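You operate a simulated robot arm through the tools that you are given. There is no shell and no other tool. Be economical: measure what you need, move in short steps, check, and stop when the job is done.

The job below is to be done with a simulated two-armed robot. You get a single attempt, and the scene is never put back.

JOB
On the trough end of the plywood bench, fold the blue cover cloth in half, so that its two long edges meet.

It is judged by the outcome, as a careful person would: the job done as asked, and still so three seconds after it is handed in. It fails if anything else is knocked over, pushed out of place, dropped, spilled or broken. A push-on lid holds only when it is set on centred and level and pressed home; a screw cap is set on level and turned clockwise until tight. Flat cloth is picked up by pressing the open fingertips on it (5 to 10 N) and closing them slowly along it; thin cloth reads only 2 to 8 mm in the jaws.

ROBOT AND FRAMES
Two 7-joint arms with two-finger parallel grippers on one trunk, on a base that drives. Base frame: it is fixed to the floor where the robot stands at the start and does not move with it; the origin is under the middle of the robot, x ahead of it, y to its left, z up; the surface under the hand at the start is at about z = 0.9. Units: m, degrees, N and s.
The left shoulder is at the start at [0.062, 0.197, 1.129], the right one opposite. With the tool pointing down near the work surface each hand reaches from about 0.32 to 0.72 m from the robot's upright axis, wherever it stands, measured 20 degrees to its own side. Places, roughly: trough end of the plywood bench [0.6, 0, 0.9]. Payload 1.57 kg a hand.
The tool frame of a hand sits at the grasp point between the pads (the TCP): z along the fingers, y along the line on which they close. The tips reach 0.03 m beyond it. The gripper opens to 0.11 m. The fingers are 0.024 m wide and 0.012 m thick; the gripper's body (0.048 by 0.112 m) begins 0.078 m behind the TCP.
Orientation is that of the tool frame in the base frame, as a unit quaternion [w, x, y, z]. With the fingers straight down and closing along the base's y, the tool's x points along the base's -x, its y along +y and its z along -z.

CONTROLS
- The arms move only by the tool jog_arm. It takes "left_deltas", "right_deltas" or both (then of equal length, played together; a hand with none holds still); each is a list of rows, each a list of 7 numbers: the closure, from 0 (fully open) to 1 (shut), then the shift along the tool's x, y, z in m, then the turn, a rotation vector about the tool's x, y, z in degrees. In form: [[jaw, dx, dy, dz, ax, ay, az], ...]. A call has 1 to 8 rows; each row is the pose to reach, as a shift and turn from the pose commanded when the call began, along the tool's axes at that moment. Each row takes 0.2 s and may step no farther than 0.05 m and 8.6 degrees from the row before; otherwise, or with a gripper value out of range, the whole call is refused. A pose out of reach is approached as far as the arm can. The call stops where the force on the tool passes 40 N (or 10 N more than at its start, if that is more) or the arm is blocked; 0.2 s more then pass. Each finger travels about 0.072 m/s and halts on what it meets, pressing with about 35 N; the grip force reading is that of the motor and also rises with nothing between the fingers. The clock runs only during rows and for 0.2 s after the last one: add rows that repeat a pose to give the fingers time. The reply holds the time, the measured pose of the TCP, the force on the tool along the base axes, the opening and the grip force, in the units named above and with some noise, with the torque about the TCP (base axes, N m) and any sound that the robot's microphone picked up.
- Cameras (640 x 400 px; columns grow to the right, rows downward): "scene" is now at [0.089, 0.0179, 1.6921]; the picture's right is [0.32, -0.95, -0.00], its down [-0.88, -0.30, -0.37] and it looks along [0.35, 0.12, -0.93] (base axes); focal length 257 px, centre (320, 200). "left" rides on the left gripper at [0.07, -0.016, -0.141] in its tool frame; the picture's right is [0.23, 0.97, 0.00], its down [-0.85, 0.20, -0.48] and it looks along [-0.47, 0.11, 0.88] (tool axes); focal length 222 px, centre (320, 200). "right" rides on the right gripper at [0.07, 0.016, -0.141] in its tool frame; the picture's right is [-0.23, 0.97, 0.00], its down [-0.85, -0.20, -0.48] and it looks along [-0.47, -0.11, 0.88] (tool axes); focal length 222 px, centre (320, 200). There is no depth. A picture from a camera that has moved, and an enlarged one, comes with that camera's place and axes in the base frame and with its lens.
- snapshot(camera): a new picture of that camera. No time passes.
- lift_body(by): slides the trunk up (or, below 0, down) by that many m; the arms and the scene camera ride with it, the base frame stays. It gives what a move gives, with no picture.
- roll_base(legs): drives the robot by 1 to 6 legs, each [ahead, left, turn to the left] in m, m and degrees, along the robot's own axes; the way and the turn of a leg run together, so that a leg with both is an arc; at most 1.5 m and 180 degrees a leg. The arms and the cameras ride along, it lands a little off, and it stops where it bumps. It gives what a move gives.
- turn_head(pan, tilt): turns the head with the scene camera to pan (to the left, within 86 degrees either way) and tilt (down, from -29 to 69), counted from straight ahead of the robot. It gives what a move gives.
- close_up(camera, box): a new picture of the part [left, top, right, bottom] of that camera's present view, enlarged. No time passes.
- job_done(): hands the job in; it is judged then, once.

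Go step by step. Nothing tells you exact positions but the pictures and the camera data: compare them with the known pose of the tool, close in by small moves and look again before you grip or let go. The budget is 120 turns and 108 pictures, counting those below and the enlarged ones. Unless the task says otherwise, let go and move clear before handing in, and close with one line.

The tools are called after "Call:" by a JSON object that holds its "method" and its "body". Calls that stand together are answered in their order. jog_arm: Moves the arms, as the interface text tells. Its arguments: {"type":"object","properties":{"left_deltas":{"type":"array","items":{"type":"array","items":{"type":"number"}}},"right_deltas":{"type":"array","items":{"type":"array","items":{"type":"number"}}}},"required":[]} The other tools are called the same way: lift_body (by) slides the trunk up or down; roll_base (legs) drives the base; turn_head (pan, tilt) turns the head that bears the scene camera; snapshot (camera) takes a picture; close_up (camera, box) takes an enlarged picture of a part of a camera's view; job_done () hands the job in.

At the start:

```text
time_s: 0.0
left_position: [0.501, 0.1869, 1.0803]
left_ee_rot: [-0.001, 0.0, 1.0, 0.0]
left_contact_force: [-0.2, 0.2, 0.2]
left_wrist_torque: [0.01, 0.0, -0.03]
left_opening: 0.1099
left_grip_force: 0.0
right_position: [0.4074, -0.1935, 1.0826]
right_ee_rot: [-0.001, 0.0, 1.0, 0.0]
right_contact_force: [-0.6, 0.7, 0.2]
right_wrist_torque: [0.0, -0.02, -0.01]
right_opening: 0.1098
right_grip_force: 0.0
trunk travel left (down, up): [-0.725, 0.265]
robot x, y, heading: [0.0035, 0.0009, 0.1]
head pan, tilt: [18.6, 68.0]
```

scene: 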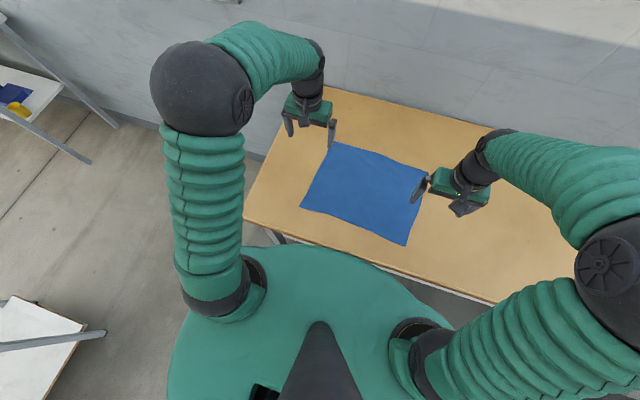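
right: 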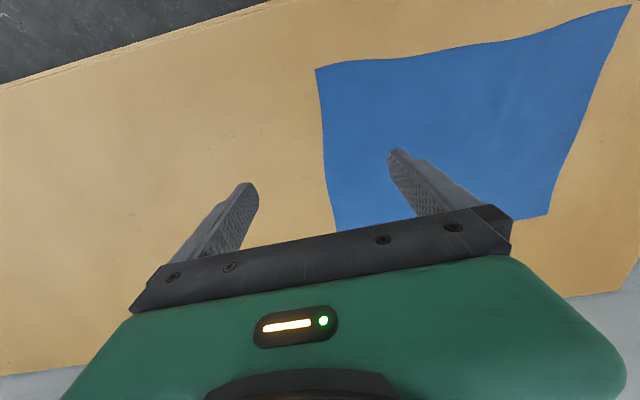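
left: 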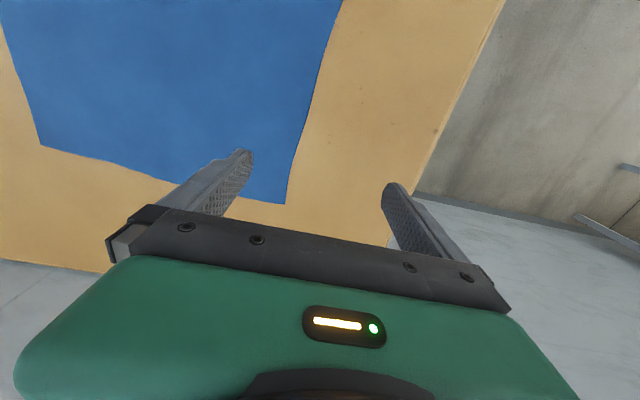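

I see the cloth lying flat: about 0.35 m along y, 0.28 m along x, with its long edges at x≈0.615 and x≈0.335. I plan to grip the two far corners and fold them towards me, so I'll first sharpen the corner positions.

Call:
{"method": "close_up", "body": {"camera": "scene", "box": [280, 120, 440, 260]}}

```text
2.86 times, centred on (360, 190) of scene
camera zoom: at [0.089, 0.0179, 1.6921], right [0.32, -0.95, 0.0], down [-0.88, -0.3, -0.37], along [0.35, 0.12, -0.93], focal length 734 px, centre (206, 229)
```

zoom: 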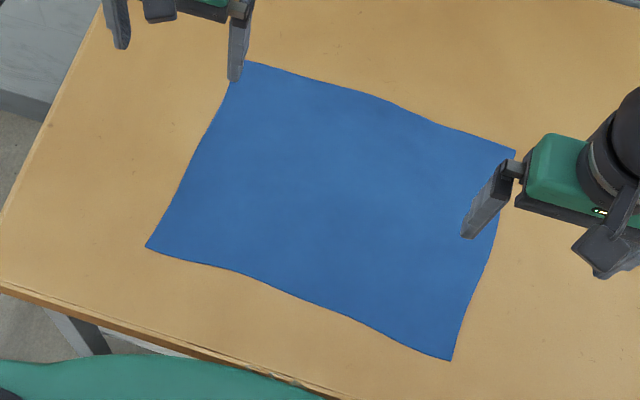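

Corners: far-left (0.622, 0.148), far-right (0.603, -0.204), near-left (0.345, 0.179), near-right (0.327, -0.181). I'll bring both hands above the far corners with jaws about 3 cm open.

Call:
{"method": "jog_arm", "body": {"left_deltas": [[0.2, -0.02, -0.014, 0.02, 0, 0, 0], [0.4, -0.042, -0.028, 0.04, 0, 0, 0], [0.6, -0.064, -0.042, 0.06, 0, 0, 0], [0.73, -0.086, -0.056, 0.08, 0, 0, 0], [0.73, -0.107, -0.069, 0.1, 0, 0, 0], [0.73, -0.107, -0.069, 0.1, 0, 0, 0]], "right_deltas": [[0.2, -0.037, 0.004, 0.02, 0, 0, 0], [0.4, -0.074, 0.008, 0.04, 0, 0, 0], [0.6, -0.111, 0.012, 0.06, 0, 0, 0], [0.73, -0.148, 0.016, 0.08, 0, 0, 0], [0.73, -0.184, 0.0215, 0.1, 0, 0, 0], [0.73, -0.184, 0.0215, 0.1, 0, 0, 0]]}}

Call:
{"method": "snapshot", "body": {"camera": "left"}}

Call:
{"method": "snapshot", "body": {"camera": "right"}}

Call:
{"method": "close_up", "body": {"camera": "scene", "box": [280, 120, 440, 260]}}

```text
time_s: 1.4
left_position: [0.6052, 0.1169, 0.9838]
left_ee_rot: [0.001, 0.001, 1.0, 0.0]
left_contact_force: [-0.4, 0.2, 0.1]
left_wrist_torque: [-0.02, -0.03, 0.01]
left_opening: 0.0297
left_grip_force: 0.1
right_position: [0.5882, -0.1722, 0.9843]
right_ee_rot: [0.0, 0.001, 1.0, 0.001]
right_contact_force: [-0.3, 0.4, -0.1]
right_wrist_torque: [0.02, -0.05, 0.04]
right_opening: 0.0294
right_grip_force: 0.1
trunk travel left (down, up): [-0.725, 0.265]
robot x, y, heading: [-0.0029, 0.0013, -0.0]
head pan, tilt: [18.6, 68.0]
```

```text
103 pictures are left
camera left: at [0.5354, 0.1014, 1.1245], right [-0.23, 0.97, 0.0], down [0.85, 0.2, 0.48], along [0.47, 0.11, -0.88], focal length 222 px, centre (320, 200)
```

left: 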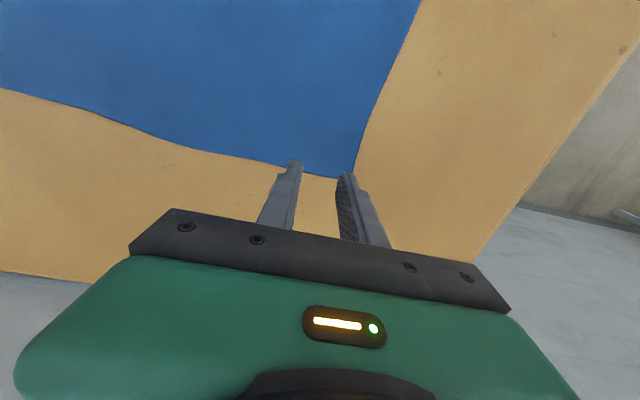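

```text
102 pictures are left
camera right: at [0.5178, -0.1554, 1.1264], right [0.23, 0.97, 0.0], down [0.85, -0.2, 0.48], along [0.47, -0.11, -0.88], focal length 222 px, centre (320, 200)
```

right: 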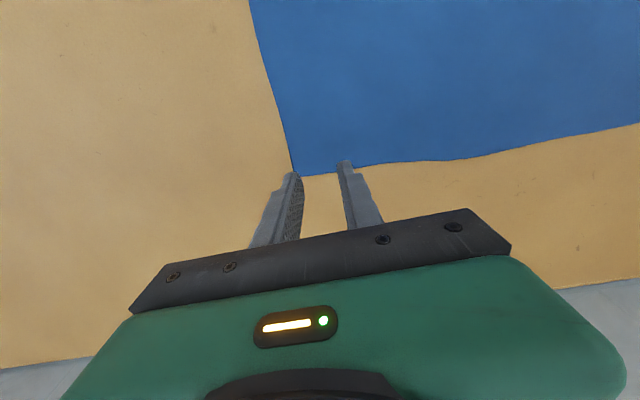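

```text
2.86 times, centred on (360, 190) of scene
camera zoom: at [0.0887, 0.0175, 1.6922], right [0.32, -0.95, 0.0], down [-0.88, -0.3, -0.37], along [0.35, 0.12, -0.93], focal length 734 px, centre (206, 229)
```

zoom: 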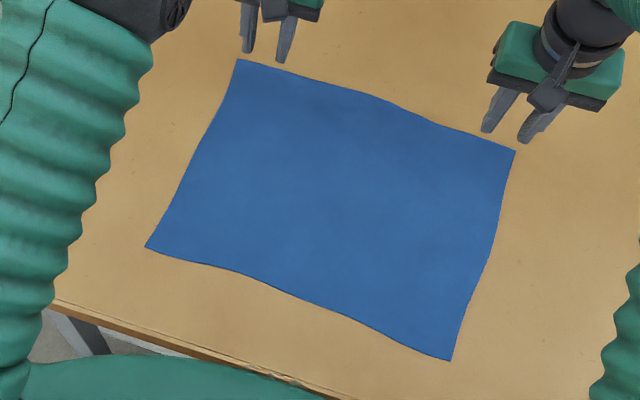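

Wrist views give the far corners at about (0.619, 0.160) and (0.602, -0.204). I'll shift slightly and descend to just above the cloth, then feel for contact.

Call:
{"method": "jog_arm", "body": {"left_deltas": [[0.73, -0.004, 0.011, 0.012, 0, 0, 0], [0.73, -0.004, 0.011, 0.024, 0, 0, 0], [0.73, -0.004, 0.011, 0.036, 0, 0, 0], [0.73, -0.004, 0.011, 0.044, 0, 0, 0], [0.73, -0.004, 0.011, 0.044, 0, 0, 0]], "right_deltas": [[0.73, -0.004, 0, 0.012, 0, 0, 0], [0.73, -0.004, 0, 0.024, 0, 0, 0], [0.73, -0.004, 0, 0.036, 0, 0, 0], [0.73, -0.004, 0, 0.044, 0, 0, 0], [0.73, -0.004, 0, 0.044, 0, 0, 0]]}}

Call:
{"method": "snapshot", "body": {"camera": "left"}}

Call:
{"method": "snapshot", "body": {"camera": "right"}}

```text
time_s: 2.6
left_position: [0.6109, 0.1287, 0.9384]
left_ee_rot: [0.0, 0.0, 1.0, 0.0]
left_contact_force: [0.3, -0.2, -0.4]
left_wrist_torque: [0.02, -0.01, -0.02]
left_opening: 0.0298
left_grip_force: 0.1
right_position: [0.5945, -0.1722, 0.9392]
right_ee_rot: [0.0, 0.0, 1.0, 0.0]
right_contact_force: [0.0, 0.4, -0.1]
right_wrist_torque: [0.01, 0.01, 0.01]
right_opening: 0.0299
right_grip_force: 0.0
trunk travel left (down, up): [-0.725, 0.265]
robot x, y, heading: [0.0076, 0.0019, -0.0]
head pan, tilt: [18.6, 68.0]
```

```text
100 pictures are left
camera left: at [0.5411, 0.1129, 1.0792], right [-0.23, 0.97, 0.0], down [0.85, 0.2, 0.48], along [0.47, 0.11, -0.88], focal length 222 px, centre (320, 200)
```

left: 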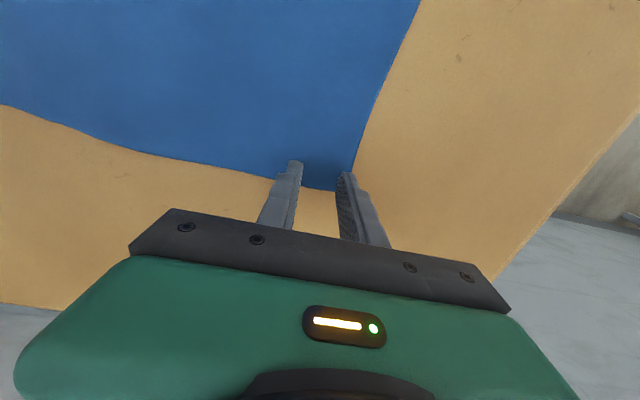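

```text
99 pictures are left
camera right: at [0.5235, -0.1549, 1.081], right [0.23, 0.97, 0.0], down [0.85, -0.2, 0.48], along [0.47, -0.11, -0.88], focal length 222 px, centre (320, 200)
```

right: 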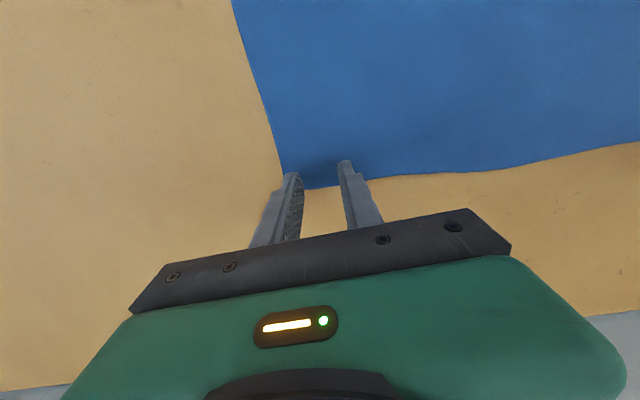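

Fingers sit just inside the corners on the cloth. I'll press down gently in small steps.

Call:
{"method": "jog_arm", "body": {"left_deltas": [[0.73, -0.003, 0, 0.002, 0, 0, 0], [0.73, -0.003, 0, 0.004, 0, 0, 0], [0.73, -0.003, 0, 0.006, 0, 0, 0], [0.73, -0.003, 0, 0.008, 0, 0, 0]], "right_deltas": [[0.73, -0.003, 0, 0.002, 0, 0, 0], [0.73, -0.003, 0, 0.004, 0, 0, 0], [0.73, -0.003, 0, 0.006, 0, 0, 0], [0.73, -0.003, 0, 0.008, 0, 0, 0]]}}

```text
time_s: 3.6
left_position: [0.6139, 0.1292, 0.9316]
left_ee_rot: [0.002, 0.0, 1.0, 0.0]
left_contact_force: [-0.7, -0.3, 6.7]
left_wrist_torque: [0.06, -0.01, 0.01]
left_opening: 0.0296
left_grip_force: 0.0
right_position: [0.5962, -0.1721, 0.9319]
right_ee_rot: [0.001, 0.0, 1.0, -0.001]
right_contact_force: [0.2, -0.5, 1.6]
right_wrist_torque: [0.01, -0.04, -0.03]
right_opening: 0.0299
right_grip_force: 0.1
trunk travel left (down, up): [-0.725, 0.265]
robot x, y, heading: [-0.0009, -0.0007, 0.1]
head pan, tilt: [18.6, 68.0]
```

Left presses with 6.7 N, right has just touched. I'll press the right 1.2 mm more and close both slowly.

Call:
{"method": "jog_arm", "body": {"left_deltas": [[0.73, 0, 0, 0.0002, 0, 0, 0], [0.77, 0, 0, 0.0002, 0, 0, 0], [0.81, 0, 0, 0.0002, 0, 0, 0], [0.85, 0, 0, 0.0002, 0, 0, 0], [0.89, 0, 0, 0.0002, 0, 0, 0], [0.93, 0, 0, 0.0002, 0, 0, 0], [0.97, 0, 0, 0.0002, 0, 0, 0], [1.0, 0, 0, 0.0002, 0, 0, 0]], "right_deltas": [[0.73, 0, 0, 0.0014, 0, 0, 0], [0.77, 0, 0, 0.0014, 0, 0, 0], [0.81, 0, 0, 0.0014, 0, 0, 0], [0.85, 0, 0, 0.0014, 0, 0, 0], [0.89, 0, 0, 0.0014, 0, 0, 0], [0.93, 0, 0, 0.0014, 0, 0, 0], [0.97, 0, 0, 0.0014, 0, 0, 0], [1.0, 0, 0, 0.0014, 0, 0, 0]]}}

Call:
{"method": "snapshot", "body": {"camera": "left"}}

Call:
{"method": "snapshot", "body": {"camera": "right"}}

```text
time_s: 5.4
left_position: [0.6133, 0.1273, 0.931]
left_ee_rot: [0.002, 0.0, 1.0, -0.001]
left_contact_force: [0.5, -12.8, 10.0]
left_wrist_torque: [-0.37, 0.02, 0.07]
left_opening: 0.0022
left_grip_force: 23.6
right_position: [0.596, -0.1706, 0.9316]
right_ee_rot: [0.002, 0.0, 1.0, 0.001]
right_contact_force: [0.8, 11.3, 17.6]
right_wrist_torque: [0.28, 0.01, 0.0]
right_opening: 0.0023
right_grip_force: 24.3
trunk travel left (down, up): [-0.725, 0.265]
robot x, y, heading: [-0.0018, -0.0027, -0.1]
head pan, tilt: [18.6, 68.0]
```

```text
98 pictures are left
camera left: at [0.5421, 0.1118, 1.0726], right [-0.23, 0.97, 0.0], down [0.85, 0.2, 0.48], along [0.47, 0.11, -0.88], focal length 222 px, centre (320, 200)
```

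left: 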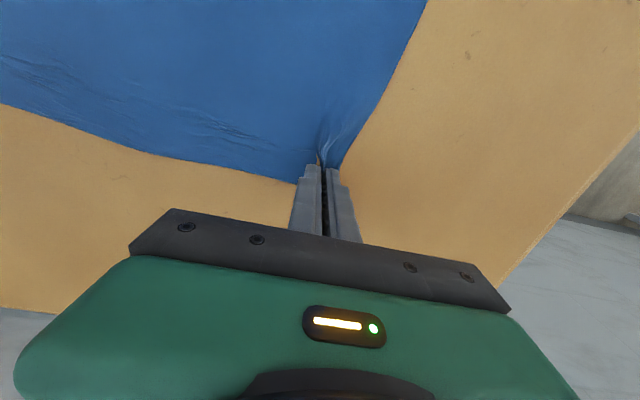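

```text
97 pictures are left
camera right: at [0.5245, -0.1536, 1.0732], right [0.23, 0.97, 0.0], down [0.85, -0.2, 0.48], along [0.47, -0.11, -0.88], focal length 222 px, centre (320, 200)
```

right: 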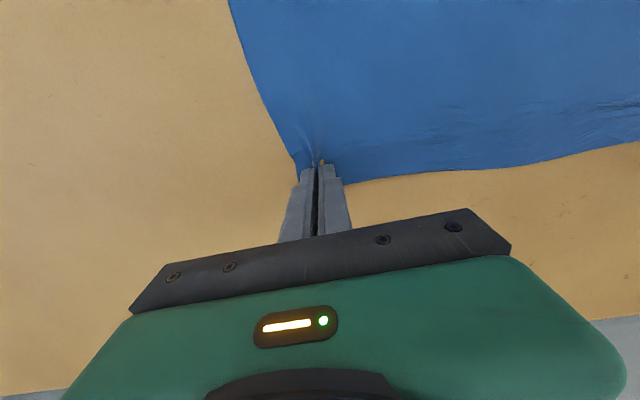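

Both jaws read 2.2 mm, so the cloth seems pinched. I'll lift 3 cm, easing the hands together slightly to relieve tension, and check.

Call:
{"method": "jog_arm", "body": {"left_deltas": [[1, 0.001, -0.002, -0.006, 0, 0, 0], [1, 0.003, -0.003, -0.014, 0, 0, 0], [1, 0.005, -0.003, -0.022, 0, 0, 0], [1, 0.008, -0.003, -0.03, 0, 0, 0]], "right_deltas": [[1, 0.001, 0.002, -0.006, 0, 0, 0], [1, 0.003, 0.003, -0.014, 0, 0, 0], [1, 0.005, 0.003, -0.022, 0, 0, 0], [1, 0.008, 0.003, -0.03, 0, 0, 0]]}}

Call:
{"method": "close_up", "body": {"camera": "scene", "box": [280, 120, 440, 260]}}

Call:
{"method": "snapshot", "body": {"camera": "left"}}

```text
time_s: 6.4
left_position: [0.6058, 0.1265, 0.9595]
left_ee_rot: [-0.001, 0.0, 1.0, 0.0]
left_contact_force: [-1.3, -6.9, 0.6]
left_wrist_torque: [-0.18, 0.0, 0.07]
left_opening: 0.0024
left_grip_force: 23.9
right_position: [0.588, -0.1685, 0.9598]
right_ee_rot: [0.0, 0.0, 1.0, 0.0]
right_contact_force: [0.3, 6.5, -1.4]
right_wrist_torque: [0.19, -0.01, -0.05]
right_opening: 0.0018
right_grip_force: 23.8
trunk travel left (down, up): [-0.725, 0.265]
robot x, y, heading: [-0.0003, -0.0027, -0.4]
head pan, tilt: [18.6, 68.0]
```

```text
2.86 times, centred on (360, 190) of scene
camera zoom: at [0.0911, 0.0177, 1.692], right [0.32, -0.95, 0.0], down [-0.88, -0.3, -0.37], along [0.35, 0.12, -0.93], focal length 734 px, centre (206, 229)
```

zoom: 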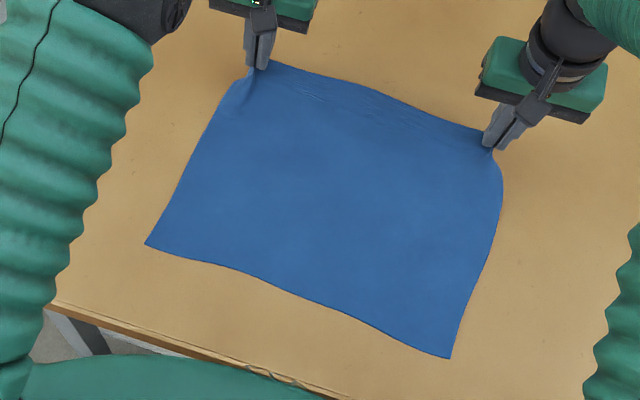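

```text
95 pictures are left
camera left: at [0.5366, 0.1098, 1.1003], right [-0.23, 0.97, 0.0], down [0.86, 0.2, 0.48], along [0.47, 0.11, -0.88], focal length 222 px, centre (320, 200)
```

left: 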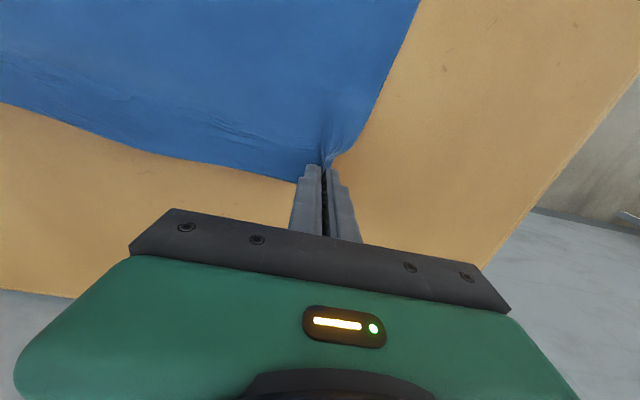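

Both corners are held. Before folding I want more room between me and the near edge (to tilt the hands), so I'll look beside and behind me to see whether backing up about 0.12 m is safe.

Call:
{"method": "turn_head", "body": {"pan": 86, "tilt": 50}}

Call:
{"method": "snapshot", "body": {"camera": "scene"}}

Call:
{"method": "turn_head", "body": {"pan": -86, "tilt": 50}}

Call:
{"method": "snapshot", "body": {"camera": "scene"}}

Call:
{"method": "turn_head", "body": {"pan": 0, "tilt": 66}}

Call:
{"method": "snapshot", "body": {"camera": "scene"}}

```text
time_s: 7.8
left_position: [0.606, 0.1253, 0.9593]
left_ee_rot: [0.0, 0.0, 1.0, 0.0]
left_contact_force: [0.0, -6.7, -0.3]
left_wrist_torque: [-0.19, 0.04, 0.03]
left_opening: 0.0019
left_grip_force: 23.6
right_position: [0.5888, -0.1698, 0.959]
right_ee_rot: [0.0, 0.0, 1.0, 0.001]
right_contact_force: [-0.4, 6.7, -0.5]
right_wrist_torque: [0.19, 0.0, -0.02]
right_opening: 0.0019
right_grip_force: 23.8
trunk travel left (down, up): [-0.725, 0.265]
robot x, y, heading: [0.0026, 0.0027, -0.1]
head pan, tilt: [85.9, 50.0]
```

```text
94 pictures are left
camera scene: at [0.0425, 0.0764, 1.7134], right [1.0, -0.07, 0.0], down [-0.06, -0.76, -0.64], along [0.04, 0.64, -0.77], focal length 257 px, centre (320, 200)
```

scene: 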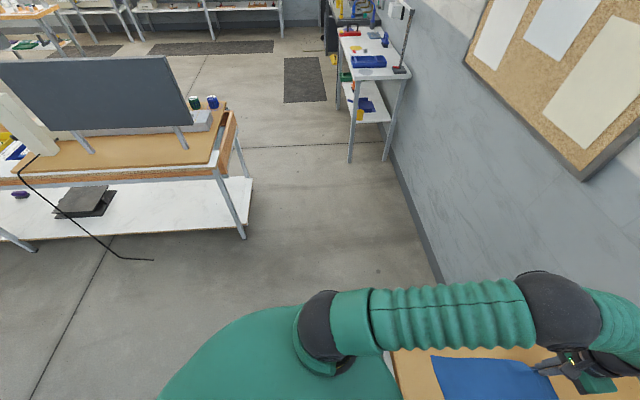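

```text
time_s: 10.4
left_position: [0.6058, 0.1266, 0.9595]
left_ee_rot: [0.0, 0.0, 1.0, 0.0]
left_contact_force: [-0.7, -6.2, 0.1]
left_wrist_torque: [-0.21, -0.02, 0.03]
left_opening: 0.0025
left_grip_force: 23.8
right_position: [0.5886, -0.1701, 0.9587]
right_ee_rot: [0.0, 0.0, 1.0, 0.0]
right_contact_force: [-0.5, 6.1, 0.4]
right_wrist_torque: [0.22, 0.01, -0.01]
right_opening: 0.0021
right_grip_force: 24.4
trunk travel left (down, up): [-0.725, 0.265]
robot x, y, heading: [0.001, -0.0009, 0.1]
head pan, tilt: [-85.9, 50.0]
```

```text
93 pictures are left
camera scene: at [0.0425, -0.0774, 1.7134], right [-1.0, -0.07, 0.0], down [-0.06, 0.76, -0.64], along [0.04, -0.64, -0.77], focal length 257 px, centre (320, 200)
```

scene: 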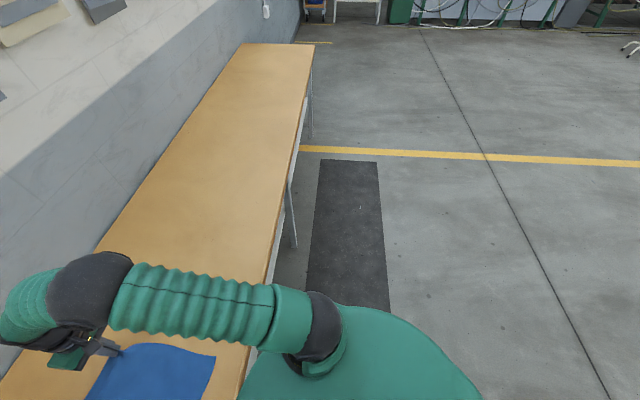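

```text
time_s: 12.0
left_position: [0.6069, 0.1262, 0.9603]
left_ee_rot: [0.001, 0.0, 1.0, 0.0]
left_contact_force: [-0.5, -6.1, -0.7]
left_wrist_torque: [-0.2, 0.03, 0.02]
left_opening: 0.0018
left_grip_force: 23.8
right_position: [0.5883, -0.1685, 0.9589]
right_ee_rot: [0.0, 0.0, 1.0, 0.0]
right_contact_force: [0.9, 7.0, 0.3]
right_wrist_torque: [0.2, 0.0, -0.05]
right_opening: 0.002
right_grip_force: 23.5
trunk travel left (down, up): [-0.725, 0.265]
robot x, y, heading: [-0.002, -0.0012, 0.0]
head pan, tilt: [0.0, 66.0]
```

```text
92 pictures are left
camera scene: at [0.0964, -0.0005, 1.6941], right [0.0, -1.0, 0.0], down [-0.91, 0.0, -0.4], along [0.4, 0.0, -0.91], focal length 257 px, centre (320, 200)
```

scene: 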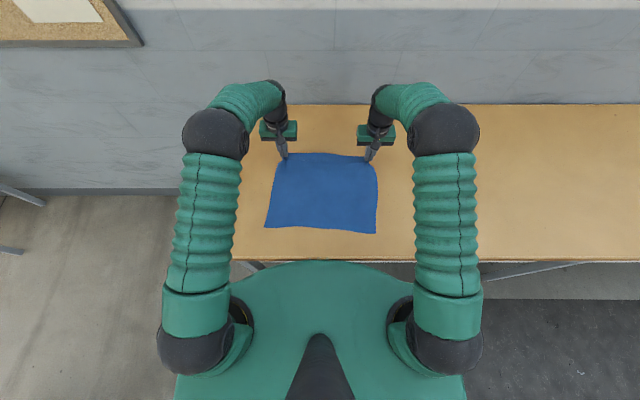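

The floor around me is clear. I'll raise the edge and bring it inward a bit, then back up 0.11 m.

Call:
{"method": "jog_arm", "body": {"left_deltas": [[1, 0.004, -0.002, -0.02, 0, 0, 0], [1, 0.014, -0.003, -0.04, 0, 0, 0], [1, 0.026, -0.003, -0.06, 0, 0, 0], [1, 0.038, -0.003, -0.075, 0, 0, 0]], "right_deltas": [[1, 0.004, 0.002, -0.02, 0, 0, 0], [1, 0.014, 0.003, -0.04, 0, 0, 0], [1, 0.026, 0.003, -0.06, 0, 0, 0], [1, 0.038, 0.003, -0.075, 0, 0, 0]]}}

Call:
{"method": "roll_base", "body": {"legs": [[-0.11, 0, 0]]}}

Call:
{"method": "snapshot", "body": {"camera": "scene"}}

```text
time_s: 13.0
left_position: [0.5664, 0.1227, 1.0358]
left_ee_rot: [0.0, 0.0, 1.0, 0.0]
left_contact_force: [0.3, -0.6, 0.1]
left_wrist_torque: [0.0, -0.02, -0.01]
left_opening: 0.0021
left_grip_force: 23.2
right_position: [0.5499, -0.1662, 1.0345]
right_ee_rot: [0.0, 0.0, 1.0, 0.0]
right_contact_force: [0.5, 1.3, 0.4]
right_wrist_torque: [0.02, -0.05, -0.02]
right_opening: 0.0022
right_grip_force: 23.4
trunk travel left (down, up): [-0.725, 0.265]
robot x, y, heading: [0.0028, 0.002, 0.0]
head pan, tilt: [0.0, 66.0]
```

```text
time_s: 14.2
left_position: [0.4617, 0.124, 1.0337]
left_ee_rot: [-0.001, -0.001, 1.0, 0.001]
left_contact_force: [-0.2, -1.1, -0.2]
left_wrist_torque: [-0.01, 0.01, 0.02]
left_opening: 0.0018
left_grip_force: 23.6
right_position: [0.4425, -0.1654, 1.0322]
right_ee_rot: [-0.001, 0.0, 1.0, 0.0]
right_contact_force: [-0.5, 1.1, -0.2]
right_wrist_torque: [0.0, -0.01, -0.03]
right_opening: 0.0022
right_grip_force: 23.9
trunk travel left (down, up): [-0.725, 0.265]
robot x, y, heading: [-0.1083, -0.0007, 0.2]
head pan, tilt: [0.0, 66.0]
```

```text
91 pictures are left
camera scene: at [-0.009, -0.0005, 1.6938], right [0.0, -1.0, 0.0], down [-0.92, 0.0, -0.4], along [0.4, 0.0, -0.92], focal length 257 px, centre (320, 200)
```

scene: 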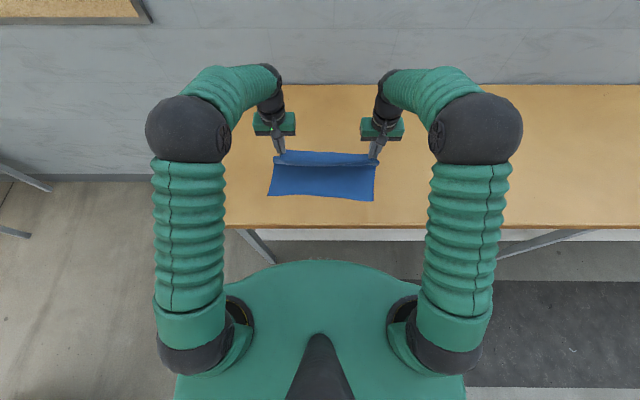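

The cloth now stands up with the crease forming at mid-width. Next I'll tilt the hands so the fingers point away from me and downward, so the edge lays outward.

Call:
{"method": "jog_arm", "body": {"left_deltas": [[1, 0.004, 0.002, 0, 0, -8.3, 0], [1, 0.008, 0.004, 0, 0, -16.6, 0], [1, 0.014, 0.006, 0, 0, -24.9, 0], [1, 0.02, 0.008, 0, 0, -33.2, 0], [1, 0.028, 0.01, 0, 0, -41.5, 0], [1, 0.036, 0.01, 0, 0, -49.8, 0], [1, 0.036, 0.01, 0, 0, -49.8, 0]], "right_deltas": [[1, 0.004, 0.002, 0, 0, -8.3, 0], [1, 0.008, 0.004, 0, 0, -16.6, 0], [1, 0.014, 0.006, 0, 0, -24.9, 0], [1, 0.02, 0.008, 0, 0, -33.2, 0], [1, 0.028, 0.01, 0, 0, -41.5, 0], [1, 0.036, 0.01, 0, 0, -49.8, 0], [1, 0.036, 0.01, 0, 0, -49.8, 0]]}}

Call:
{"method": "snapshot", "body": {"camera": "scene"}}

Call:
{"method": "snapshot", "body": {"camera": "left"}}

```text
time_s: 15.8
left_position: [0.4206, 0.1329, 1.036]
left_ee_rot: [0.423, 0.0, 0.906, 0.0]
left_contact_force: [0.0, -1.2, 0.1]
left_wrist_torque: [0.0, 0.01, 0.0]
left_opening: 0.0021
left_grip_force: 23.9
right_position: [0.4027, -0.1556, 1.0346]
right_ee_rot: [0.423, -0.001, 0.906, 0.001]
right_contact_force: [0.3, 0.6, -0.1]
right_wrist_torque: [0.04, 0.02, 0.01]
right_opening: 0.0021
right_grip_force: 24.0
trunk travel left (down, up): [-0.725, 0.265]
robot x, y, heading: [-0.1075, -0.0066, 0.2]
head pan, tilt: [0.0, 66.0]
```

```text
90 pictures are left
camera scene: at [-0.0153, -0.0005, 1.6942], right [0.0, -1.0, 0.0], down [-0.91, 0.0, -0.4], along [0.4, 0.0, -0.91], focal length 257 px, centre (320, 200)
```

scene: 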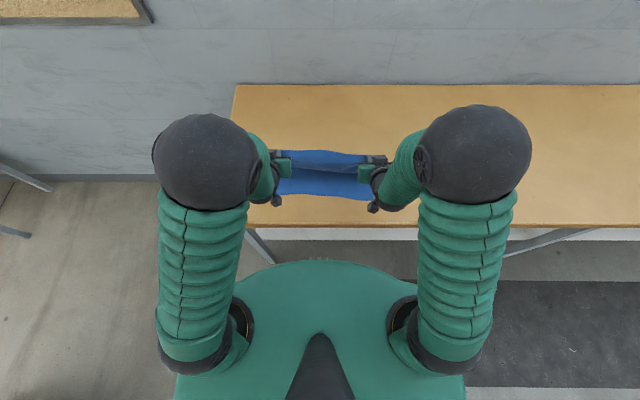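

```text
89 pictures are left
camera left: at [0.2668, 0.1169, 1.0731], right [-0.15, 0.97, -0.17], down [0.18, 0.2, 0.96], along [0.97, 0.11, -0.21], focal length 222 px, centre (320, 200)
```

left: 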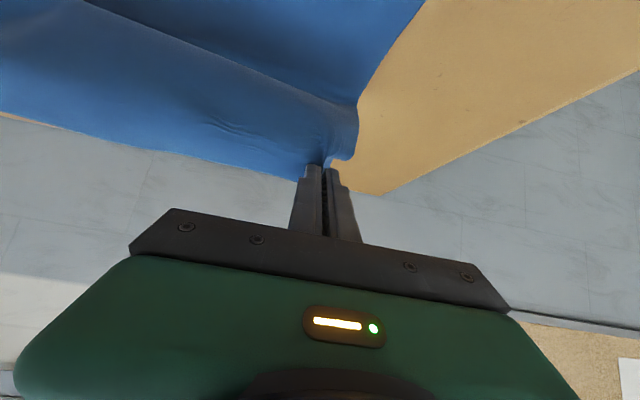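

The tilt went well and the edge is still held. Now I'll carry the edge toward me and down, tilting a little further, to about 4 cm above the near half.

Call:
{"method": "jog_arm", "body": {"left_deltas": [[1, 0.025, 0.003, -0.001, 0, -4, 0], [1, 0.05, 0.006, -0.003, 0, -8.3, 0], [1, 0.077, 0.008, -0.004, 0, -12.4, 0], [1, 0.1025, 0.01, -0.0054, 0, -16.6, 0], [1, 0.1025, 0.01, -0.0054, 0, -16.6, 0]], "right_deltas": [[1, 0.025, 0.002, -0.001, 0, -4, 0], [1, 0.05, 0.004, -0.003, 0, -8.3, 0], [1, 0.077, 0.005, -0.004, 0, -12.4, 0], [1, 0.1025, 0.006, -0.0054, 0, -16.6, 0], [1, 0.1025, 0.006, -0.0054, 0, -16.6, 0]]}}

Call:
{"method": "snapshot", "body": {"camera": "scene"}}

Call:
{"method": "snapshot", "body": {"camera": "left"}}

Call:
{"method": "snapshot", "body": {"camera": "right"}}

```text
time_s: 17.0
left_position: [0.3488, 0.1434, 0.9607]
left_ee_rot: [0.55, -0.001, 0.835, 0.0]
left_contact_force: [0.7, -1.5, -1.0]
left_wrist_torque: [-0.02, -0.02, -0.08]
left_opening: 0.002
left_grip_force: 24.2
right_position: [0.3369, -0.1481, 0.9549]
right_ee_rot: [0.549, 0.0, 0.836, 0.0]
right_contact_force: [-0.3, 1.7, 0.5]
right_wrist_torque: [-0.01, 0.0, 0.05]
right_opening: 0.0021
right_grip_force: 23.5
right hand out of reach, approached as far as the arm can: row 2, 3, 4, 5
trunk travel left (down, up): [-0.725, 0.265]
robot x, y, heading: [-0.1104, 0.0009, 0.0]
head pan, tilt: [0.0, 66.0]
```

```text
88 pictures are left
camera scene: at [-0.016, -0.0003, 1.6942], right [0.0, -1.0, 0.0], down [-0.91, 0.0, -0.41], along [0.41, 0.0, -0.91], focal length 257 px, centre (320, 200)
```

scene: 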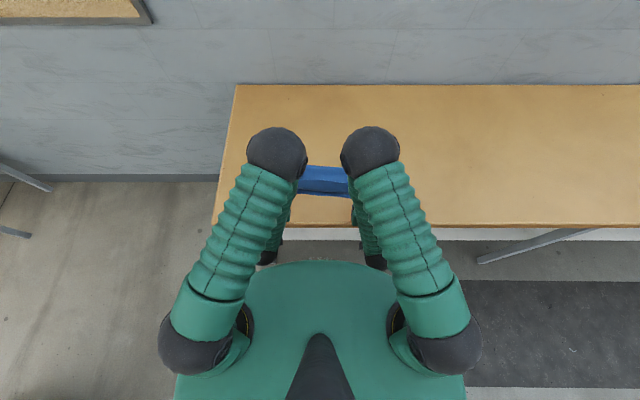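

```text
87 pictures are left
camera left: at [0.1906, 0.1267, 0.9524], right [-0.09, 0.97, -0.21], down [-0.1, 0.2, 0.97], along [0.99, 0.11, 0.08], focal length 222 px, centre (320, 200)
```

left: 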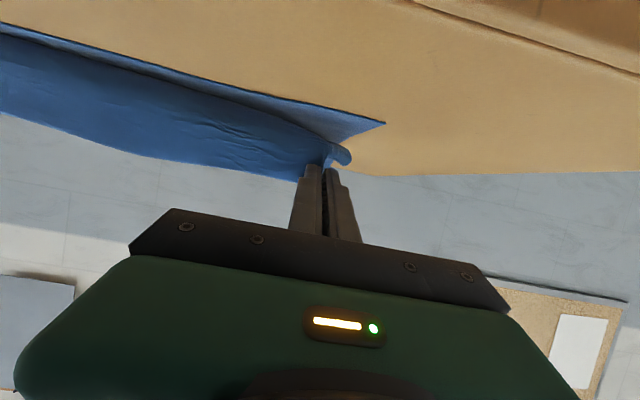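

```text
86 pictures are left
camera right: at [0.1785, -0.1308, 0.9474], right [0.09, 0.97, 0.21], down [-0.1, -0.2, 0.97], along [0.99, -0.11, 0.08], focal length 222 px, centre (320, 200)
```

right: 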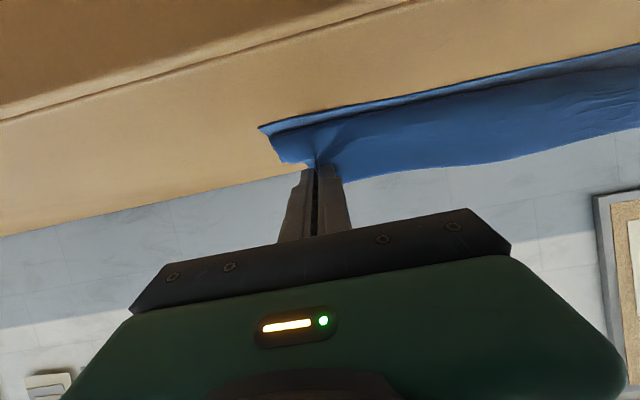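

The edge now hovers above the near edge (near corners about (0.353, 0.180) and (0.341, -0.181)). The right arm is at its reach limit, so I'll lower both hands with the trunk.

Call:
{"method": "lift_body", "body": {"by": -0.022}}

Call:
{"method": "snapshot", "body": {"camera": "left"}}

Call:
{"method": "snapshot", "body": {"camera": "right"}}

```text
time_s: 17.6
left_position: [0.349, 0.1431, 0.9398]
left_ee_rot: [0.55, -0.001, 0.835, 0.001]
left_contact_force: [0.1, -1.6, -0.2]
left_wrist_torque: [-0.02, -0.02, -0.08]
left_opening: 0.0021
left_grip_force: 23.7
right_position: [0.3371, -0.1482, 0.9328]
right_ee_rot: [0.549, 0.0, 0.836, 0.0]
right_contact_force: [-0.2, 2.7, 0.5]
right_wrist_torque: [0.03, -0.01, 0.04]
right_opening: 0.002
right_grip_force: 23.9
trunk travel left (down, up): [-0.703, 0.287]
robot x, y, heading: [-0.1106, 0.0021, 0.2]
head pan, tilt: [0.0, 66.0]
```

```text
85 pictures are left
camera left: at [0.1913, 0.1268, 0.9305], right [-0.09, 0.97, -0.21], down [-0.1, 0.2, 0.97], along [0.99, 0.11, 0.08], focal length 222 px, centre (320, 200)
```

left: 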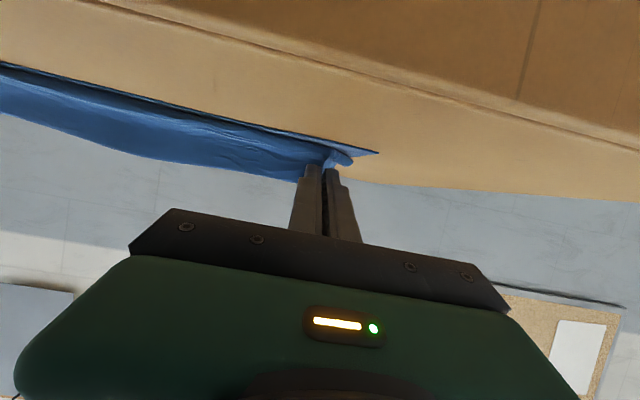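

```text
84 pictures are left
camera right: at [0.179, -0.1308, 0.9254], right [0.09, 0.97, 0.21], down [-0.1, -0.2, 0.97], along [0.99, -0.11, 0.08], focal length 222 px, centre (320, 200)
```

right: 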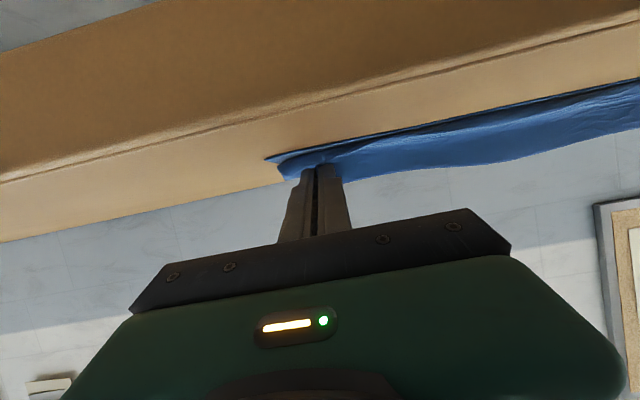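

Nearly down. I'll lower another 1 cm, then open slightly.

Call:
{"method": "lift_body", "body": {"by": -0.011}}

Call:
{"method": "jog_arm", "body": {"left_deltas": [[0.9, 0, 0, 0, 0, 0, 0], [0.8, 0, 0, 0, 0, 0, 0], [0.7, 0, 0, 0, 0, 0, 0], [0.7, 0, 0, 0, 0, 0, 0]], "right_deltas": [[0.9, 0, 0, 0, 0, 0, 0], [0.8, 0, 0, 0, 0, 0, 0], [0.7, 0, 0, 0, 0, 0, 0], [0.7, 0, 0, 0, 0, 0, 0]]}}

Call:
{"method": "snapshot", "body": {"camera": "left"}}

Call:
{"method": "snapshot", "body": {"camera": "right"}}

```text
time_s: 18.2
left_position: [0.348, 0.1433, 0.9284]
left_ee_rot: [0.55, -0.001, 0.835, 0.0]
left_contact_force: [0.3, -2.8, 1.0]
left_wrist_torque: [-0.06, -0.02, -0.1]
left_opening: 0.0022
left_grip_force: 23.5
right_position: [0.3371, -0.1469, 0.9261]
right_ee_rot: [0.552, 0.0, 0.834, -0.001]
right_contact_force: [-2.2, 2.4, 28.5]
right_wrist_torque: [0.08, -0.48, 0.05]
right_opening: 0.0022
right_grip_force: 23.1
trunk travel left (down, up): [-0.692, 0.298]
robot x, y, heading: [-0.1098, -0.0016, 0.0]
head pan, tilt: [0.0, 66.0]
```

```text
time_s: 19.2
left_position: [0.3464, 0.1454, 0.9276]
left_ee_rot: [0.55, 0.0, 0.835, -0.001]
left_contact_force: [-0.1, 0.1, 0.1]
left_wrist_torque: [0.01, 0.01, 0.01]
left_opening: 0.0329
left_grip_force: 0.0
right_position: [0.3357, -0.1466, 0.9244]
right_ee_rot: [0.552, -0.001, 0.834, 0.0]
right_contact_force: [2.4, 3.4, 30.9]
right_wrist_torque: [-0.04, -0.74, 0.11]
right_opening: 0.0209
right_grip_force: 0.0
trunk travel left (down, up): [-0.692, 0.298]
robot x, y, heading: [-0.108, -0.0047, -0.0]
head pan, tilt: [0.0, 66.0]
```

```text
83 pictures are left
camera left: at [0.1898, 0.1287, 0.92], right [-0.09, 0.97, -0.21], down [-0.1, 0.2, 0.97], along [0.99, 0.11, 0.08], focal length 222 px, centre (320, 200)
```

left: 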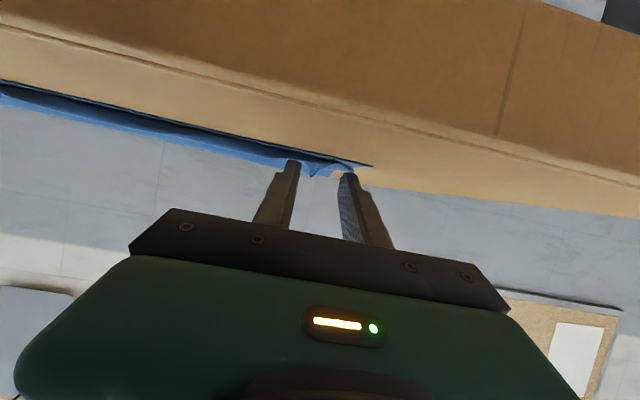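

```text
82 pictures are left
camera right: at [0.1785, -0.1287, 0.916], right [0.09, 0.97, 0.21], down [-0.11, -0.2, 0.97], along [0.99, -0.11, 0.09], focal length 222 px, centre (320, 200)
```

right: 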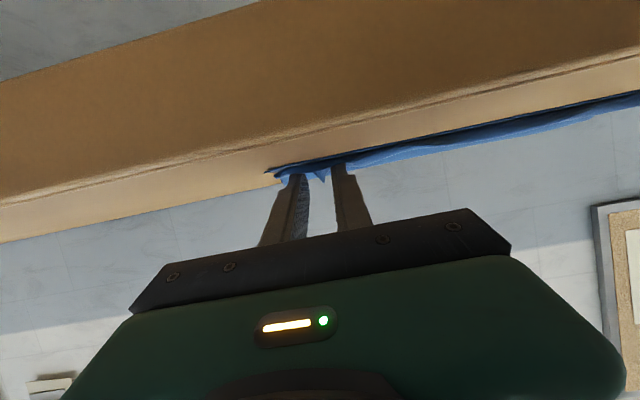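

Released; the right hand is pressing 30 N so I'll relieve it, open a bit more, and withdraw backward and up.

Call:
{"method": "lift_body", "body": {"by": 0.008}}

Call:
{"method": "jog_arm", "body": {"left_deltas": [[0.65, 0, 0, 0, 0, 0, 0], [0.65, 0, 0, 0, 0, 0, 0], [0.65, -0.01, 0, -0.003, 0, 0, 0], [0.65, -0.025, 0, -0.006, 0, 0, 0], [0.65, -0.05, 0, -0.01, 0, 0, 0], [0.65, -0.09, 0, -0.01, 0, 0, 0], [0.65, -0.13, 0, -0.0, 0, 0, 0]], "right_deltas": [[0.65, 0, 0, 0, 0, 0, 0], [0.65, 0, 0, 0, 0, 0, 0], [0.65, -0.01, 0, -0.003, 0, 0, 0], [0.65, -0.025, 0, -0.006, 0, 0, 0], [0.65, -0.05, 0, -0.01, 0, 0, 0], [0.65, -0.09, 0, -0.01, 0, 0, 0], [0.65, -0.13, 0, -0.0, 0, 0, 0]]}}

Call:
{"method": "snapshot", "body": {"camera": "left"}}

Call:
{"method": "snapshot", "body": {"camera": "scene"}}

```text
time_s: 19.8
left_position: [0.3492, 0.1428, 0.9354]
left_ee_rot: [0.549, 0.0, 0.836, 0.001]
left_contact_force: [0.0, 0.0, 0.9]
left_wrist_torque: [0.01, 0.03, 0.0]
left_opening: 0.0329
left_grip_force: 0.1
right_position: [0.3364, -0.1494, 0.9285]
right_ee_rot: [0.547, -0.001, 0.837, 0.001]
right_contact_force: [-0.7, 0.2, -0.4]
right_wrist_torque: [0.0, 0.04, 0.0]
right_opening: 0.0333
right_grip_force: 0.0
trunk travel left (down, up): [-0.7, 0.29]
robot x, y, heading: [-0.1102, -0.003, -0.0]
head pan, tilt: [0.0, 66.0]
```

```text
time_s: 21.4
left_position: [0.4043, 0.1398, 1.0547]
left_ee_rot: [0.55, -0.001, 0.835, 0.001]
left_contact_force: [-0.4, 0.3, 0.3]
left_wrist_torque: [0.0, 0.0, 0.0]
left_opening: 0.0385
left_grip_force: 0.0
left hand out of reach, approached as far as the arm can: row 4, 5, 6, 7
right_position: [0.4039, -0.1452, 1.046]
right_ee_rot: [0.55, 0.0, 0.835, 0.0]
right_contact_force: [-0.3, -0.6, 0.5]
right_wrist_torque: [-0.03, 0.0, 0.01]
right_opening: 0.0386
right_grip_force: 0.1
right hand out of reach, approached as far as the arm can: row 3, 4, 5, 6, 7
trunk travel left (down, up): [-0.7, 0.29]
robot x, y, heading: [-0.1094, -0.0049, -0.1]
head pan, tilt: [0.0, 66.0]
```

```text
81 pictures are left
camera left: at [0.2474, 0.1237, 1.0467], right [-0.09, 0.97, -0.21], down [-0.1, 0.2, 0.97], along [0.99, 0.11, 0.08], focal length 222 px, centre (320, 200)
```

left: 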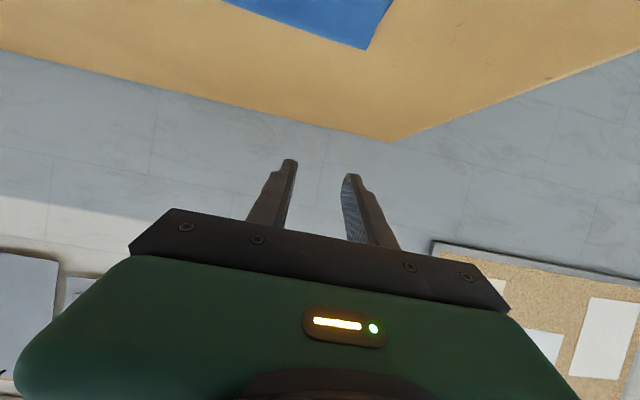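

```text
80 pictures are left
camera scene: at [-0.02, -0.0002, 1.6693], right [0.0, -1.0, 0.0], down [-0.91, 0.0, -0.41], along [0.41, 0.0, -0.91], focal length 257 px, centre (320, 200)
```

scene: 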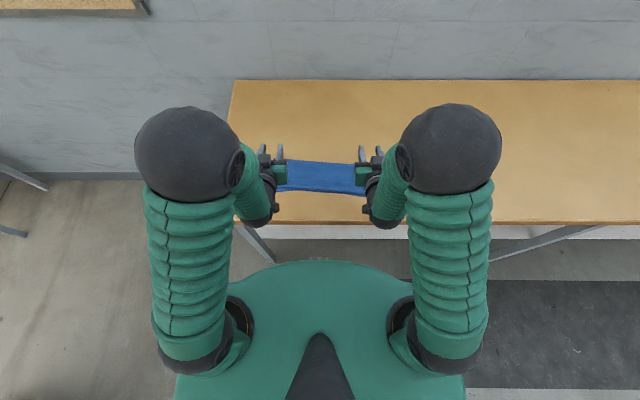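

Hands are clear and the fold looks good. I'll turn the hands upright again and spread them to get a clean view.

Call:
{"method": "jog_arm", "body": {"left_deltas": [[0.65, -0.005, 0.015, -0.002, 0, 8.3, 0], [0.65, -0.01, 0.03, -0.004, 0, 16.6, 0], [0.65, -0.015, 0.045, -0.006, 0, 24.9, 0], [0.65, -0.02, 0.06, -0.008, 0, 33.2, 0], [0.65, -0.025, 0.075, -0.01, 0, 41.5, 0], [0.65, -0.03, 0.09, -0.012, 0, 49.8, 0], [0.65, -0.035, 0.11, -0.014, 0, 58.1, 0], [0.65, -0.04, 0.13, -0.016, 0, 66.4, 0]], "right_deltas": [[0.65, -0.005, -0.015, -0.002, 0, 8.3, 0], [0.65, -0.01, -0.03, -0.004, 0, 16.6, 0], [0.65, -0.015, -0.045, -0.006, 0, 24.9, 0], [0.65, -0.02, -0.06, -0.008, 0, 33.2, 0], [0.65, -0.025, -0.075, -0.01, 0, 41.5, 0], [0.65, -0.03, -0.09, -0.012, 0, 49.8, 0], [0.65, -0.035, -0.11, -0.014, 0, 58.1, 0], [0.65, -0.04, -0.13, -0.016, 0, 66.4, 0]]}}

Call:
{"method": "close_up", "body": {"camera": "scene", "box": [240, 130, 400, 230]}}

Call:
{"method": "snapshot", "body": {"camera": "left"}}

Call:
{"method": "snapshot", "body": {"camera": "right"}}

```text
time_s: 23.2
left_position: [0.4117, 0.2722, 1.0958]
left_ee_rot: [-0.001, 0.0, 1.0, 0.0]
left_contact_force: [1.1, 0.0, 0.2]
left_wrist_torque: [0.01, 0.0, 0.05]
left_opening: 0.0383
left_grip_force: 0.1
right_position: [0.4104, -0.275, 1.0864]
right_ee_rot: [0.001, 0.0, 1.0, 0.0]
right_contact_force: [0.1, 0.6, -0.3]
right_wrist_torque: [-0.02, 0.0, 0.0]
right_opening: 0.0385
right_grip_force: 0.1
trunk travel left (down, up): [-0.7, 0.29]
robot x, y, heading: [-0.1093, 0.0023, -0.1]
head pan, tilt: [0.0, 66.0]
```

```text
4.00 times, centred on (320, 180) of scene
camera zoom: at [-0.0108, -0.0002, 1.6689], right [0.0, -1.0, 0.0], down [-0.92, 0.0, -0.4], along [0.4, 0.0, -0.92], focal length 1027 px, centre (320, 280)
```

zoom: 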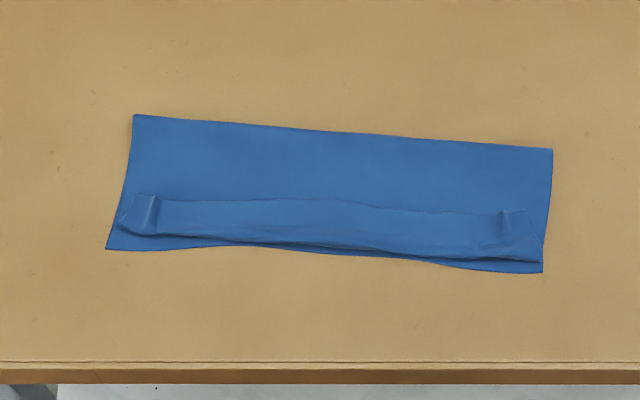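

```text
78 pictures are left
camera left: at [0.3421, 0.2556, 1.2366], right [-0.23, 0.97, 0.0], down [0.86, 0.2, 0.48], along [0.47, 0.11, -0.88], focal length 222 px, centre (320, 200)
```

left: 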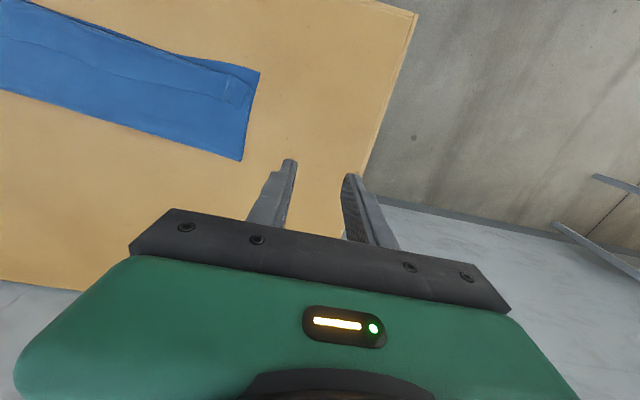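

```text
77 pictures are left
camera right: at [0.3393, -0.2575, 1.2288], right [0.23, 0.97, 0.0], down [0.86, -0.2, 0.48], along [0.47, -0.11, -0.88], focal length 222 px, centre (320, 200)
```

right: 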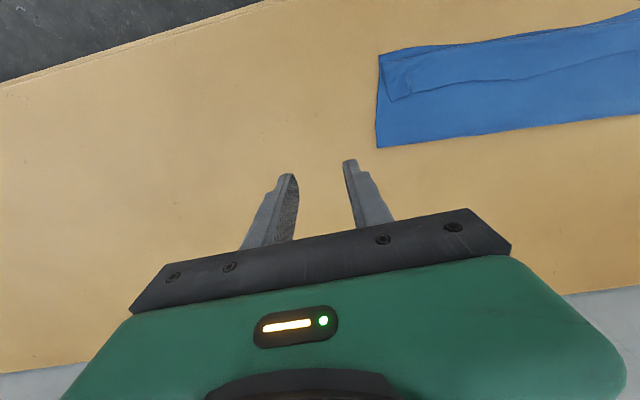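

The edge region curled back on itself as a ~3 cm flap on top, and it would overshoot if simply unrolled. I'll pinch the top layer just inward of that flap (x≈0.415), lift it so the flap hangs free and uncurls, then lay the edge down on the near edge.

Call:
{"method": "jog_arm", "body": {"left_deltas": [[0.73, -0.002, -0.03, 0.03, 0, 0, 0], [0.73, -0.004, -0.06, 0.06, 0, 0, 0], [0.73, -0.006, -0.09, 0.09, 0, 0, 0], [0.73, -0.008, -0.12, 0.12, 0, 0, 0], [0.73, -0.008, -0.142, 0.145, 0, 0, 0], [0.73, -0.008, -0.142, 0.145, 0, 0, 0]], "right_deltas": [[0.73, 0, 0.03, 0.03, 0, 0, 0], [0.73, 0, 0.06, 0.06, 0, 0, 0], [0.73, 0, 0.09, 0.09, 0, 0, 0], [0.73, 0, 0.115, 0.115, 0, 0, 0], [0.73, 0, 0.135, 0.136, 0, 0, 0], [0.73, 0, 0.135, 0.136, 0, 0, 0]]}}

Call:
{"method": "close_up", "body": {"camera": "scene", "box": [240, 130, 400, 230]}}

Call:
{"method": "snapshot", "body": {"camera": "left"}}

Call:
{"method": "snapshot", "body": {"camera": "right"}}

```text
time_s: 24.6
left_position: [0.4163, 0.1305, 0.951]
left_ee_rot: [0.002, -0.001, 1.0, 0.001]
left_contact_force: [-0.4, -0.3, 0.6]
left_wrist_torque: [0.0, 0.01, 0.0]
left_opening: 0.0296
left_grip_force: 0.0
right_position: [0.4079, -0.1384, 0.9532]
right_ee_rot: [0.003, 0.0, 1.0, -0.001]
right_contact_force: [0.3, -0.1, 0.3]
right_wrist_torque: [-0.02, 0.0, -0.04]
right_opening: 0.03
right_grip_force: 0.1
trunk travel left (down, up): [-0.7, 0.29]
robot x, y, heading: [-0.1098, -0.0007, 0.3]
head pan, tilt: [0.0, 66.0]
```

```text
4.00 times, centred on (320, 180) of scene
camera zoom: at [-0.0153, -0.0002, 1.6692], right [0.0, -1.0, 0.0], down [-0.91, 0.0, -0.4], along [0.4, 0.0, -0.91], focal length 1027 px, centre (320, 280)
```

zoom: 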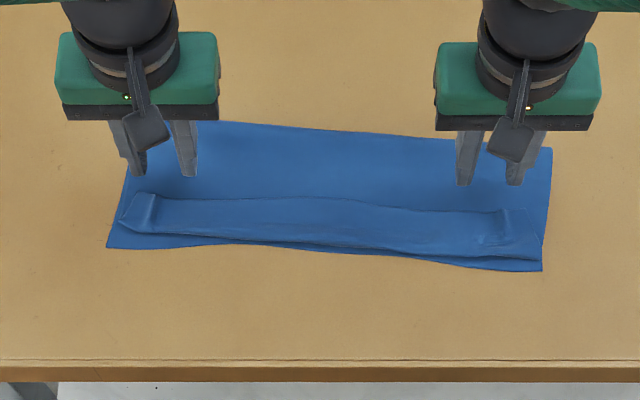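

```text
75 pictures are left
camera left: at [0.3463, 0.1134, 1.0923], right [-0.23, 0.97, 0.0], down [0.85, 0.2, 0.48], along [0.47, 0.11, -0.88], focal length 222 px, centre (320, 200)
```

left: 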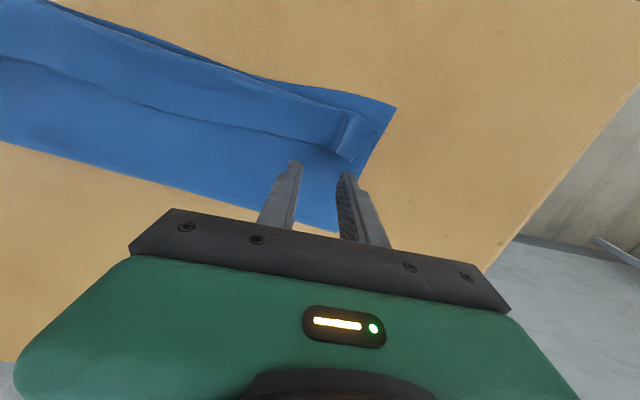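

```text
74 pictures are left
camera right: at [0.336, -0.1212, 1.0944], right [0.23, 0.97, 0.0], down [0.85, -0.2, 0.48], along [0.47, -0.11, -0.88], focal length 222 px, centre (320, 200)
```

right: 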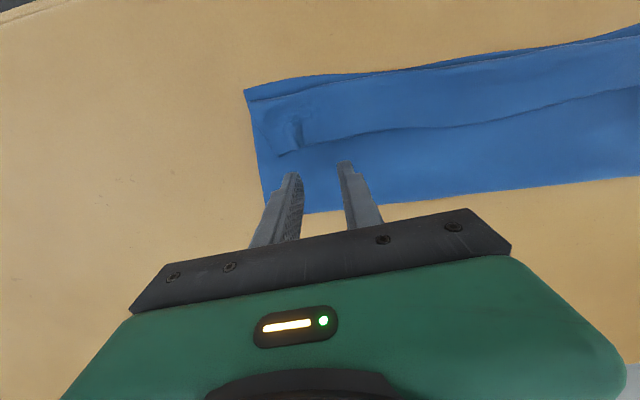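

Fingers are lined up just inward of the flap. Descending to touch the top layer lightly.

Call:
{"method": "jog_arm", "body": {"left_deltas": [[0.73, 0, -0.006, 0.008, 0, 0, 0], [0.73, 0, -0.006, 0.014, 0, 0, 0], [0.73, 0, -0.006, 0.0165, 0, 0, 0], [0.73, 0, -0.006, 0.0185, 0, 0, 0]], "right_deltas": [[0.73, 0, 0, 0.009, 0, 0, 0], [0.73, 0, 0, 0.016, 0, 0, 0], [0.73, 0, 0, 0.0185, 0, 0, 0], [0.73, 0, 0, 0.0205, 0, 0, 0]]}}

```text
time_s: 25.6
left_position: [0.4172, 0.1227, 0.9334]
left_ee_rot: [0.002, 0.0, 1.0, 0.0]
left_contact_force: [-0.2, 0.2, -0.5]
left_wrist_torque: [0.03, -0.02, 0.0]
left_opening: 0.0294
left_grip_force: 0.0
right_position: [0.4063, -0.1385, 0.9322]
right_ee_rot: [0.002, 0.0, 1.0, 0.0]
right_contact_force: [0.5, -1.1, 5.3]
right_wrist_torque: [-0.01, 0.01, 0.01]
right_opening: 0.0298
right_grip_force: 0.1
trunk travel left (down, up): [-0.7, 0.29]
robot x, y, heading: [-0.1106, 0.0003, 0.1]
head pan, tilt: [0.0, 66.0]
```

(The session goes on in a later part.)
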